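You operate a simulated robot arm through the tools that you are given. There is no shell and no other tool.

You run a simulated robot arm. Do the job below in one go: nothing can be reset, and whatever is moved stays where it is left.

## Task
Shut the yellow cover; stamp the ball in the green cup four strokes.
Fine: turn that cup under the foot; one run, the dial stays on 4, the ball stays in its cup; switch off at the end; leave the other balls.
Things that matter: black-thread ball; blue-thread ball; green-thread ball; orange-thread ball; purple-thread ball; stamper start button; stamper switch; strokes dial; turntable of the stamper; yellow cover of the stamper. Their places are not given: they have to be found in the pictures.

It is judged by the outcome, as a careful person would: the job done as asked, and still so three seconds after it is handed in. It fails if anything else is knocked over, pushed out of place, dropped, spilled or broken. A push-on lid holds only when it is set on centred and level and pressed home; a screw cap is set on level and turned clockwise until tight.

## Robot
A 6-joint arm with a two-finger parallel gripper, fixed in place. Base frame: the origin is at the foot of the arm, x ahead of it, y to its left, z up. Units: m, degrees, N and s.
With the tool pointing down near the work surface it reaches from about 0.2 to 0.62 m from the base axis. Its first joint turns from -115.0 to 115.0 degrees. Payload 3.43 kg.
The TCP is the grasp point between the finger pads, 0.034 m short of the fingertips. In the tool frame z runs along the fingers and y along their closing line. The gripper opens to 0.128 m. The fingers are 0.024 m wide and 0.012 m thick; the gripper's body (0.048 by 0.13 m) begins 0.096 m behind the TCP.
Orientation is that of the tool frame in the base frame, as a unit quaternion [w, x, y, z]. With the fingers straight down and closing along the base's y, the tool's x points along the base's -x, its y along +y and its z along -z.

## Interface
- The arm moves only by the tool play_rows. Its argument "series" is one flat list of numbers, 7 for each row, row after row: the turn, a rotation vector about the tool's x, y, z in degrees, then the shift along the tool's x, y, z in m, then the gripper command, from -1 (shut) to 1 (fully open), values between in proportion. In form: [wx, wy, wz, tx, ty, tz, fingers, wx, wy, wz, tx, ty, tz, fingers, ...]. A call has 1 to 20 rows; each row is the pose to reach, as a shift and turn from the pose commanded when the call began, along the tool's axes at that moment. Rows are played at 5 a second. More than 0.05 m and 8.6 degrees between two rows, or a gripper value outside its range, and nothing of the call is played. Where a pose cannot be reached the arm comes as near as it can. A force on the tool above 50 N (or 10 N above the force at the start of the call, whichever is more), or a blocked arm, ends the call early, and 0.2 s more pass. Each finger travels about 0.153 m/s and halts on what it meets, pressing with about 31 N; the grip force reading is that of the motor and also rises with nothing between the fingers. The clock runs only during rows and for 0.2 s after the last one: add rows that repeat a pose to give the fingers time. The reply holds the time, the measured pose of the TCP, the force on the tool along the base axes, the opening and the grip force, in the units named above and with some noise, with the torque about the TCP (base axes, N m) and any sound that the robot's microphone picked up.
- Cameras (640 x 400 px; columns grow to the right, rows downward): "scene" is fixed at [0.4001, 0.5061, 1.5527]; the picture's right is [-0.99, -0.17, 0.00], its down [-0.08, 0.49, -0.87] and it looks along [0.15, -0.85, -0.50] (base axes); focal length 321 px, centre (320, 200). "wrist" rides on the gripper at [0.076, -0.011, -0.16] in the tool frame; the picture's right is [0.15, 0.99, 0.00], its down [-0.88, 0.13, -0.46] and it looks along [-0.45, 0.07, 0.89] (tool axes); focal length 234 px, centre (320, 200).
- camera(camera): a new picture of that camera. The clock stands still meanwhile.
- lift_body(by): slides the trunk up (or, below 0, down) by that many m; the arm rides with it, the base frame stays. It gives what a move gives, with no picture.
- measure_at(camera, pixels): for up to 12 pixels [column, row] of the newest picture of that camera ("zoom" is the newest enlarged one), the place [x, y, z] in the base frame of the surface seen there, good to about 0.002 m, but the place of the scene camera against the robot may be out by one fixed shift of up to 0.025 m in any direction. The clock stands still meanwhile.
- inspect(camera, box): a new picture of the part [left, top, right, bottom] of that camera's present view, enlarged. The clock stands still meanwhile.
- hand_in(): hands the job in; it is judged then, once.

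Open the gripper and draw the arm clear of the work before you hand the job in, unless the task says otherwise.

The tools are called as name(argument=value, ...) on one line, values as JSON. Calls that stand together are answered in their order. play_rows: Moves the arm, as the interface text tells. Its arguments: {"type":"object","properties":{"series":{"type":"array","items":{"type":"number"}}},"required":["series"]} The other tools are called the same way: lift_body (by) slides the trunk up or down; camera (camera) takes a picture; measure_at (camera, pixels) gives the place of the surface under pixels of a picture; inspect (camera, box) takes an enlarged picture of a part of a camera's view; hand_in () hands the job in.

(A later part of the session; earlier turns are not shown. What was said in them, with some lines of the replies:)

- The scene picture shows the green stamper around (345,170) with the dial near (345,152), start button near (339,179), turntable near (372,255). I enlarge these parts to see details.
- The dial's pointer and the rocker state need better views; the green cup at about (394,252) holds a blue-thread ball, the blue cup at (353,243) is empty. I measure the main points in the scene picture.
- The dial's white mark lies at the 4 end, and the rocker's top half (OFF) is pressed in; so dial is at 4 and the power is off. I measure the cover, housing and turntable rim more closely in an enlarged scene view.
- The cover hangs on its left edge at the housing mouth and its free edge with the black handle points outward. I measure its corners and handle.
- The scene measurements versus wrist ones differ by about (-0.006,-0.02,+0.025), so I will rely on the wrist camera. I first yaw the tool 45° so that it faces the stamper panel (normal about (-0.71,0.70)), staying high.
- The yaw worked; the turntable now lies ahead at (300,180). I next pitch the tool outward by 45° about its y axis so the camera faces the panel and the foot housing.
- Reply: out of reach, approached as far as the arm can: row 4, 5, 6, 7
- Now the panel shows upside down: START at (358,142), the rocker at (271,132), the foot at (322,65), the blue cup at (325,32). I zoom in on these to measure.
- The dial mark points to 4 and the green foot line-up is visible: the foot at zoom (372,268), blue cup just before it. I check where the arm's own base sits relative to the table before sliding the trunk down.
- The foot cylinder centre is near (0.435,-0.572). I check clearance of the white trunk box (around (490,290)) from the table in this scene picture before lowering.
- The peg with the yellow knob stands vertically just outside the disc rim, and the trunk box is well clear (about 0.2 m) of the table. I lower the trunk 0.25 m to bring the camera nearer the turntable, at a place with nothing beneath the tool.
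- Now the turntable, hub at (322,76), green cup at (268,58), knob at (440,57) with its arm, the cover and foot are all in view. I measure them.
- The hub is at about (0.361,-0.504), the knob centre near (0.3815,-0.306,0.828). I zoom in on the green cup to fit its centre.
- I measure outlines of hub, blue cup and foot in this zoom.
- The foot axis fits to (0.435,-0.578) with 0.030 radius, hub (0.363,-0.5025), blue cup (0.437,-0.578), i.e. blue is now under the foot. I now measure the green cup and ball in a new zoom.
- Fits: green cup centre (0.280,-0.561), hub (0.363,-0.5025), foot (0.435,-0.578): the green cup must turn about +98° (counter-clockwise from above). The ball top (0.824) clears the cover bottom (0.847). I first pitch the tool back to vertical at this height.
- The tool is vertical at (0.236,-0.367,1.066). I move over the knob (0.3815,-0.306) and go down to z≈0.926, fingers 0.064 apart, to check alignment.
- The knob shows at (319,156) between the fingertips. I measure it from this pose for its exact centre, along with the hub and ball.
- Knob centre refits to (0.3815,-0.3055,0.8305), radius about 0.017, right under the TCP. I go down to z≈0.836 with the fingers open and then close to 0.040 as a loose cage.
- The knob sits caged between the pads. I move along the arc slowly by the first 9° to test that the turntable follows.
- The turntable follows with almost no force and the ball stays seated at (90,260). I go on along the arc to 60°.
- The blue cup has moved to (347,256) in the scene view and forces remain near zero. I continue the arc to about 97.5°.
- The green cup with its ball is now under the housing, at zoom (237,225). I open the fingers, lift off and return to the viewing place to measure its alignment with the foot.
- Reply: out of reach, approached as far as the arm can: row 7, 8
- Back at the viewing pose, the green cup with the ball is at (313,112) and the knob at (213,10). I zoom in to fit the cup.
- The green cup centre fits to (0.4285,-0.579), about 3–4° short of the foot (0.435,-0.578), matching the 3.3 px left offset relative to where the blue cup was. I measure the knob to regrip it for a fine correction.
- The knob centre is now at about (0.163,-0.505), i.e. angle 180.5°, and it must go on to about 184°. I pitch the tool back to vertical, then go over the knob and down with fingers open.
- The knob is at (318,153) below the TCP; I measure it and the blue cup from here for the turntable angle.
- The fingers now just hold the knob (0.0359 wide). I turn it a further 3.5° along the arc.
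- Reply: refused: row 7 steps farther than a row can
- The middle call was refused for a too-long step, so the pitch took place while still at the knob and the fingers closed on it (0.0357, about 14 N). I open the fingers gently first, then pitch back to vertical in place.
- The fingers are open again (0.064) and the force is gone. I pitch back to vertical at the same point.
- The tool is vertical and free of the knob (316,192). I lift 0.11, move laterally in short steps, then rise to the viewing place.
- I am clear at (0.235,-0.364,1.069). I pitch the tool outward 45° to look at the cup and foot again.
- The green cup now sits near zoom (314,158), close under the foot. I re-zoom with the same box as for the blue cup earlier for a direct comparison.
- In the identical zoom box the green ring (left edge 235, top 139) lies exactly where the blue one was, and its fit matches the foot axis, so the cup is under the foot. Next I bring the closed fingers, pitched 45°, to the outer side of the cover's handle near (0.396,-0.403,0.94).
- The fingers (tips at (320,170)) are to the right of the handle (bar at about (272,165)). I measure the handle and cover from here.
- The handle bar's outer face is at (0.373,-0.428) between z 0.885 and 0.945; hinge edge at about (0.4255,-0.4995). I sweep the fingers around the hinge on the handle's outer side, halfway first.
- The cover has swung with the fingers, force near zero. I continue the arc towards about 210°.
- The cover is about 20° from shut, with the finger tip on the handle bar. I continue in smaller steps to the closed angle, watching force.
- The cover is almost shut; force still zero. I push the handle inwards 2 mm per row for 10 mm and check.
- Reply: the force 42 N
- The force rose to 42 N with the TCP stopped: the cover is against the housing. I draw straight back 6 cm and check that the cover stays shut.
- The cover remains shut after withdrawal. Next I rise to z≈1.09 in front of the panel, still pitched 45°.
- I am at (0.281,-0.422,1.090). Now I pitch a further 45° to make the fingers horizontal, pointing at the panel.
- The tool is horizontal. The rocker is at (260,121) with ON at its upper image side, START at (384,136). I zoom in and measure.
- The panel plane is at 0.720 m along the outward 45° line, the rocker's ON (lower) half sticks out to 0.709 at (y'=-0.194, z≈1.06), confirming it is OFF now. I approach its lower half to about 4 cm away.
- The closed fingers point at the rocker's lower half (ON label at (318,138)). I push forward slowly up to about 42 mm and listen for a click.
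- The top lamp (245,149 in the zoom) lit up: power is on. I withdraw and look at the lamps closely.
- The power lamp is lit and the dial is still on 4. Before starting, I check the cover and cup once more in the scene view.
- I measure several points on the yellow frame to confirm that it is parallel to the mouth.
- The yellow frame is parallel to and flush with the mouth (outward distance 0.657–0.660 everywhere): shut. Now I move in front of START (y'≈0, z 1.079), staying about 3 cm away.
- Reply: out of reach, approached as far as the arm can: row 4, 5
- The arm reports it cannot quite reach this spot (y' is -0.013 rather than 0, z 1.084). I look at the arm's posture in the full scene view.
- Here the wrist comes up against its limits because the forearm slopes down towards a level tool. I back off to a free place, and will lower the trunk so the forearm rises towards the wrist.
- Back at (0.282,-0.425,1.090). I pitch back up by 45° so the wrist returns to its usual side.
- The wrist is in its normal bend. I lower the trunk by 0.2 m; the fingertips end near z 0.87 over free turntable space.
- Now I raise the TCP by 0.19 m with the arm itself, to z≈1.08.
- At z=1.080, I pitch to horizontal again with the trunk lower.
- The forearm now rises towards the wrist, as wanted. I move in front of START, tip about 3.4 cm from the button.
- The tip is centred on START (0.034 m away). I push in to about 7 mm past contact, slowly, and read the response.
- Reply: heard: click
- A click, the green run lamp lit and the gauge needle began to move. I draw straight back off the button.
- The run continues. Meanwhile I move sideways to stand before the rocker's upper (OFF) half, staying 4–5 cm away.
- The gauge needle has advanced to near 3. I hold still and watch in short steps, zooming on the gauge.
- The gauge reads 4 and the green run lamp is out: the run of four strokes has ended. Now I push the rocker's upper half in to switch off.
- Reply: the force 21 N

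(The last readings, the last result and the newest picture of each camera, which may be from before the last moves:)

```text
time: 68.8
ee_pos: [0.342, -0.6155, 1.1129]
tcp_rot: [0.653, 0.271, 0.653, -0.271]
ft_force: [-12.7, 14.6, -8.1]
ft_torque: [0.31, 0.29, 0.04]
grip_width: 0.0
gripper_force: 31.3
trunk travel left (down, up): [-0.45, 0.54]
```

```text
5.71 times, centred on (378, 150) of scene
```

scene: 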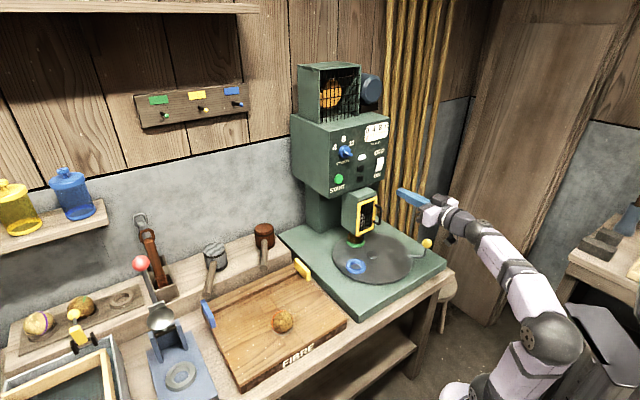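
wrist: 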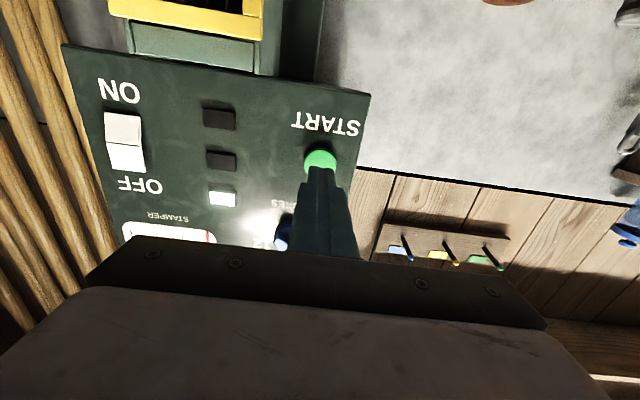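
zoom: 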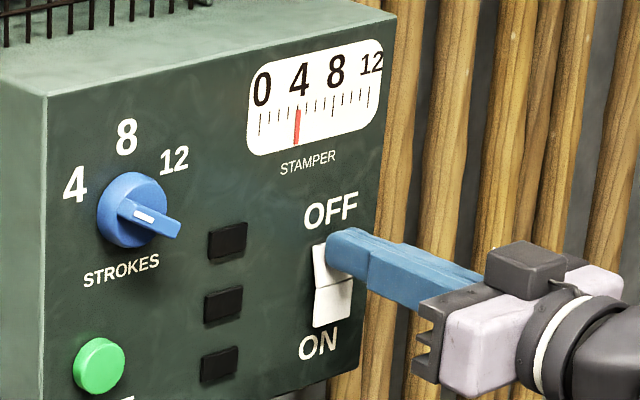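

The power lamp is out and the rocker's top is in: switched off. I withdraw straight back and then away from the stamper.

play_rows(series=[0, 0, 0, 0, 0, -0.01, -1, 0, 0, 0, 0, 0, -0.045, -1, 0, 0, 0, 0, 0, -0.09, -1, 0, 0, 0, 0, 0.02, -0.13, -1, 0, 0, 0, 0, 0.05, -0.165, -1, 0, 0, 0, 0, 0.09, -0.19, -1, 0, 0, 0, 0, 0.09, -0.19, -1])

camera(camera="wrist")

inspect(camera="scene", box=[310, 110, 430, 260])

inspect(camera="scene", box=[335, 180, 405, 260])

```text
time: 70.3
ee_pos: [0.2777, -0.4179, 1.1125]
tcp_rot: [0.653, 0.271, 0.654, -0.27]
ft_force: [0.3, 0.0, -0.5]
ft_torque: [0.02, 0.06, -0.03]
grip_width: 0.0
gripper_force: 31.0
trunk travel left (down, up): [-0.45, 0.54]
```

```text
taken
```

wrist: 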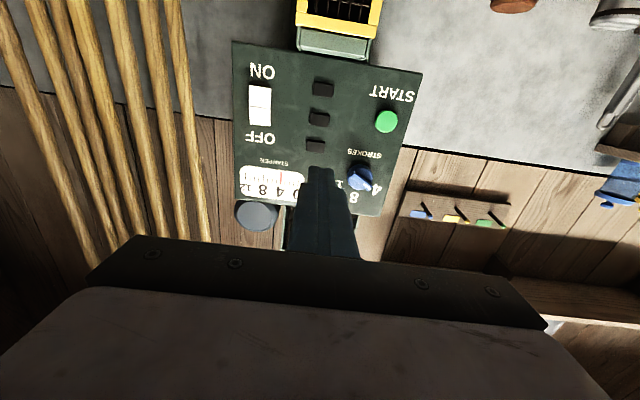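

```text
2.67 times, centred on (370, 185) of scene
```

zoom: 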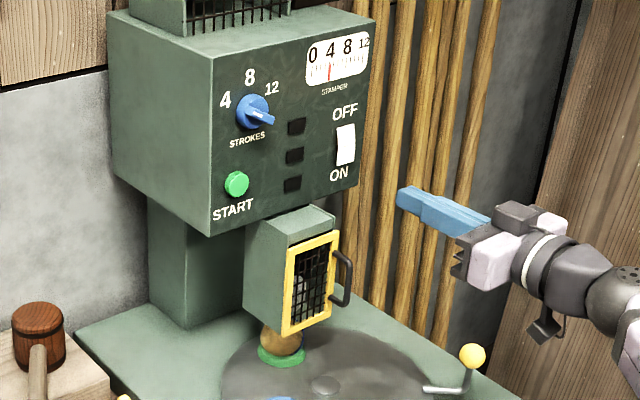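

```text
5.00 times, centred on (370, 220) of scene
```

zoom: 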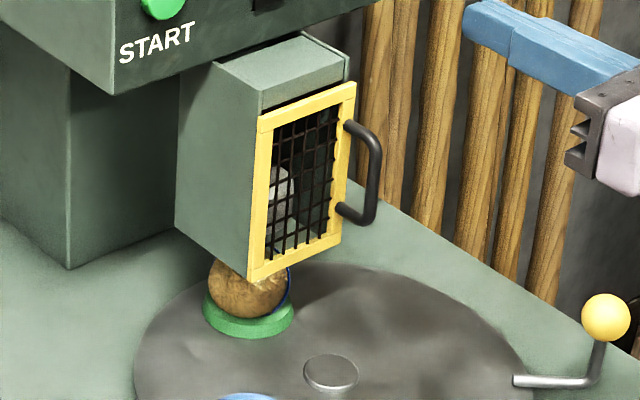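

The ball looks smoothed and sits in the green cup; cover shut, dial on 4, lamps out. I open the gripper here (20 cm from the panel) and then raise the trunk to draw clear.

play_rows(series=[0, 0, 0, 0, 0, -0.01, -0.5, 0, 0, 0, 0, 0, -0.02, 0, 0, 0, 0, 0, 0, -0.03, 0.5, 0, 0, 0, 0, 0, -0.03, 1, 0, 0, 0, 0, 0, -0.03, 1])

lift_body(by=0.3)

camera(camera="scene")

```text
time: 71.5
ee_pos: [0.2562, -0.4196, 1.116]
tcp_rot: [0.653, 0.272, 0.654, -0.27]
ft_force: [-0.3, -0.3, 0.2]
ft_torque: [-0.01, 0.01, 0.01]
grip_width: 0.1278
gripper_force: 0.0
out of reach, approached as far as the arm can: row 1, 2, 3, 4, 5
trunk travel left (down, up): [-0.45, 0.54]
```

```text
time: 74.5
ee_pos: [0.2561, -0.4195, 1.4171]
tcp_rot: [0.653, 0.271, 0.654, -0.269]
ft_force: [-1.4, 0.0, 0.5]
ft_torque: [-0.03, -0.01, -0.02]
grip_width: 0.128
gripper_force: 0.1
trunk travel left (down, up): [-0.75, 0.24]
```

```text
taken
```

scene: 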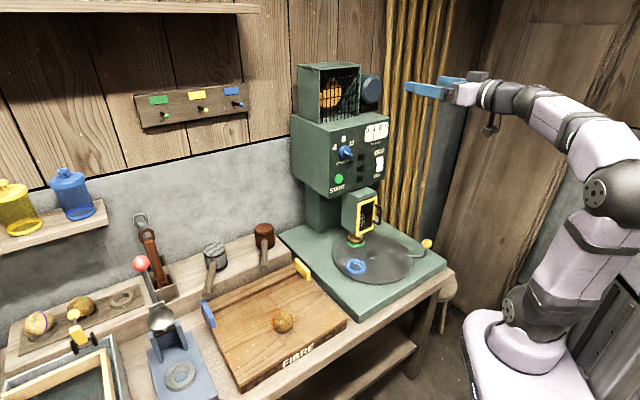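

The arm is clear and open, and all other items stand as before. A last close look at panel and cup before handing in.

inspect(camera="scene", box=[310, 110, 430, 260])

```text
2.67 times, centred on (370, 185) of scene
```

zoom: 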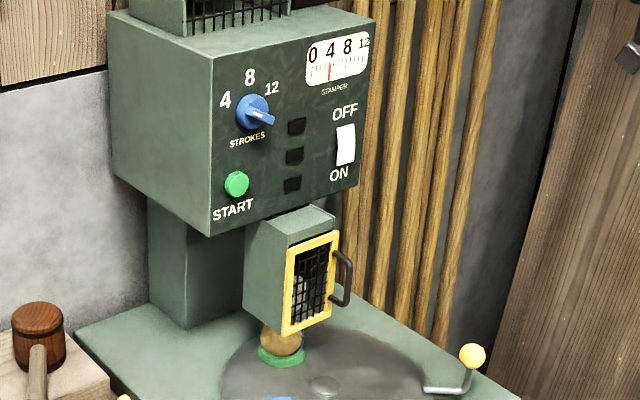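

The gauge reads 4, the lamps are out, the rocker is OFF, the cover is shut and the ball is in the green cup under the foot. I hand the job in.

hand_in()

```text
The job is handed in.
```

The stamping job is done and handed in. The blue-thread ball in the green cup got four strokes in a single run with the yellow cover shut.

- **Cup:** I turned the turntable until the green cup stood under the foot. The ball stayed in its cup the whole time.
- **Run:** I pressed start once. The gauge stopped at 4 and the run lamp went out. The dial stayed on 4.
- **End state:** The switch is off, the cover is flush and all lamps are out. The gripper is open and clear of the work, and the other balls were not touched.

While I was fine-tuning the cup position, the gripper closed on the turntable knob by mistake, with about 14 N on the tool. I released it and checked afterwards that the cup was still lined up under the foot.
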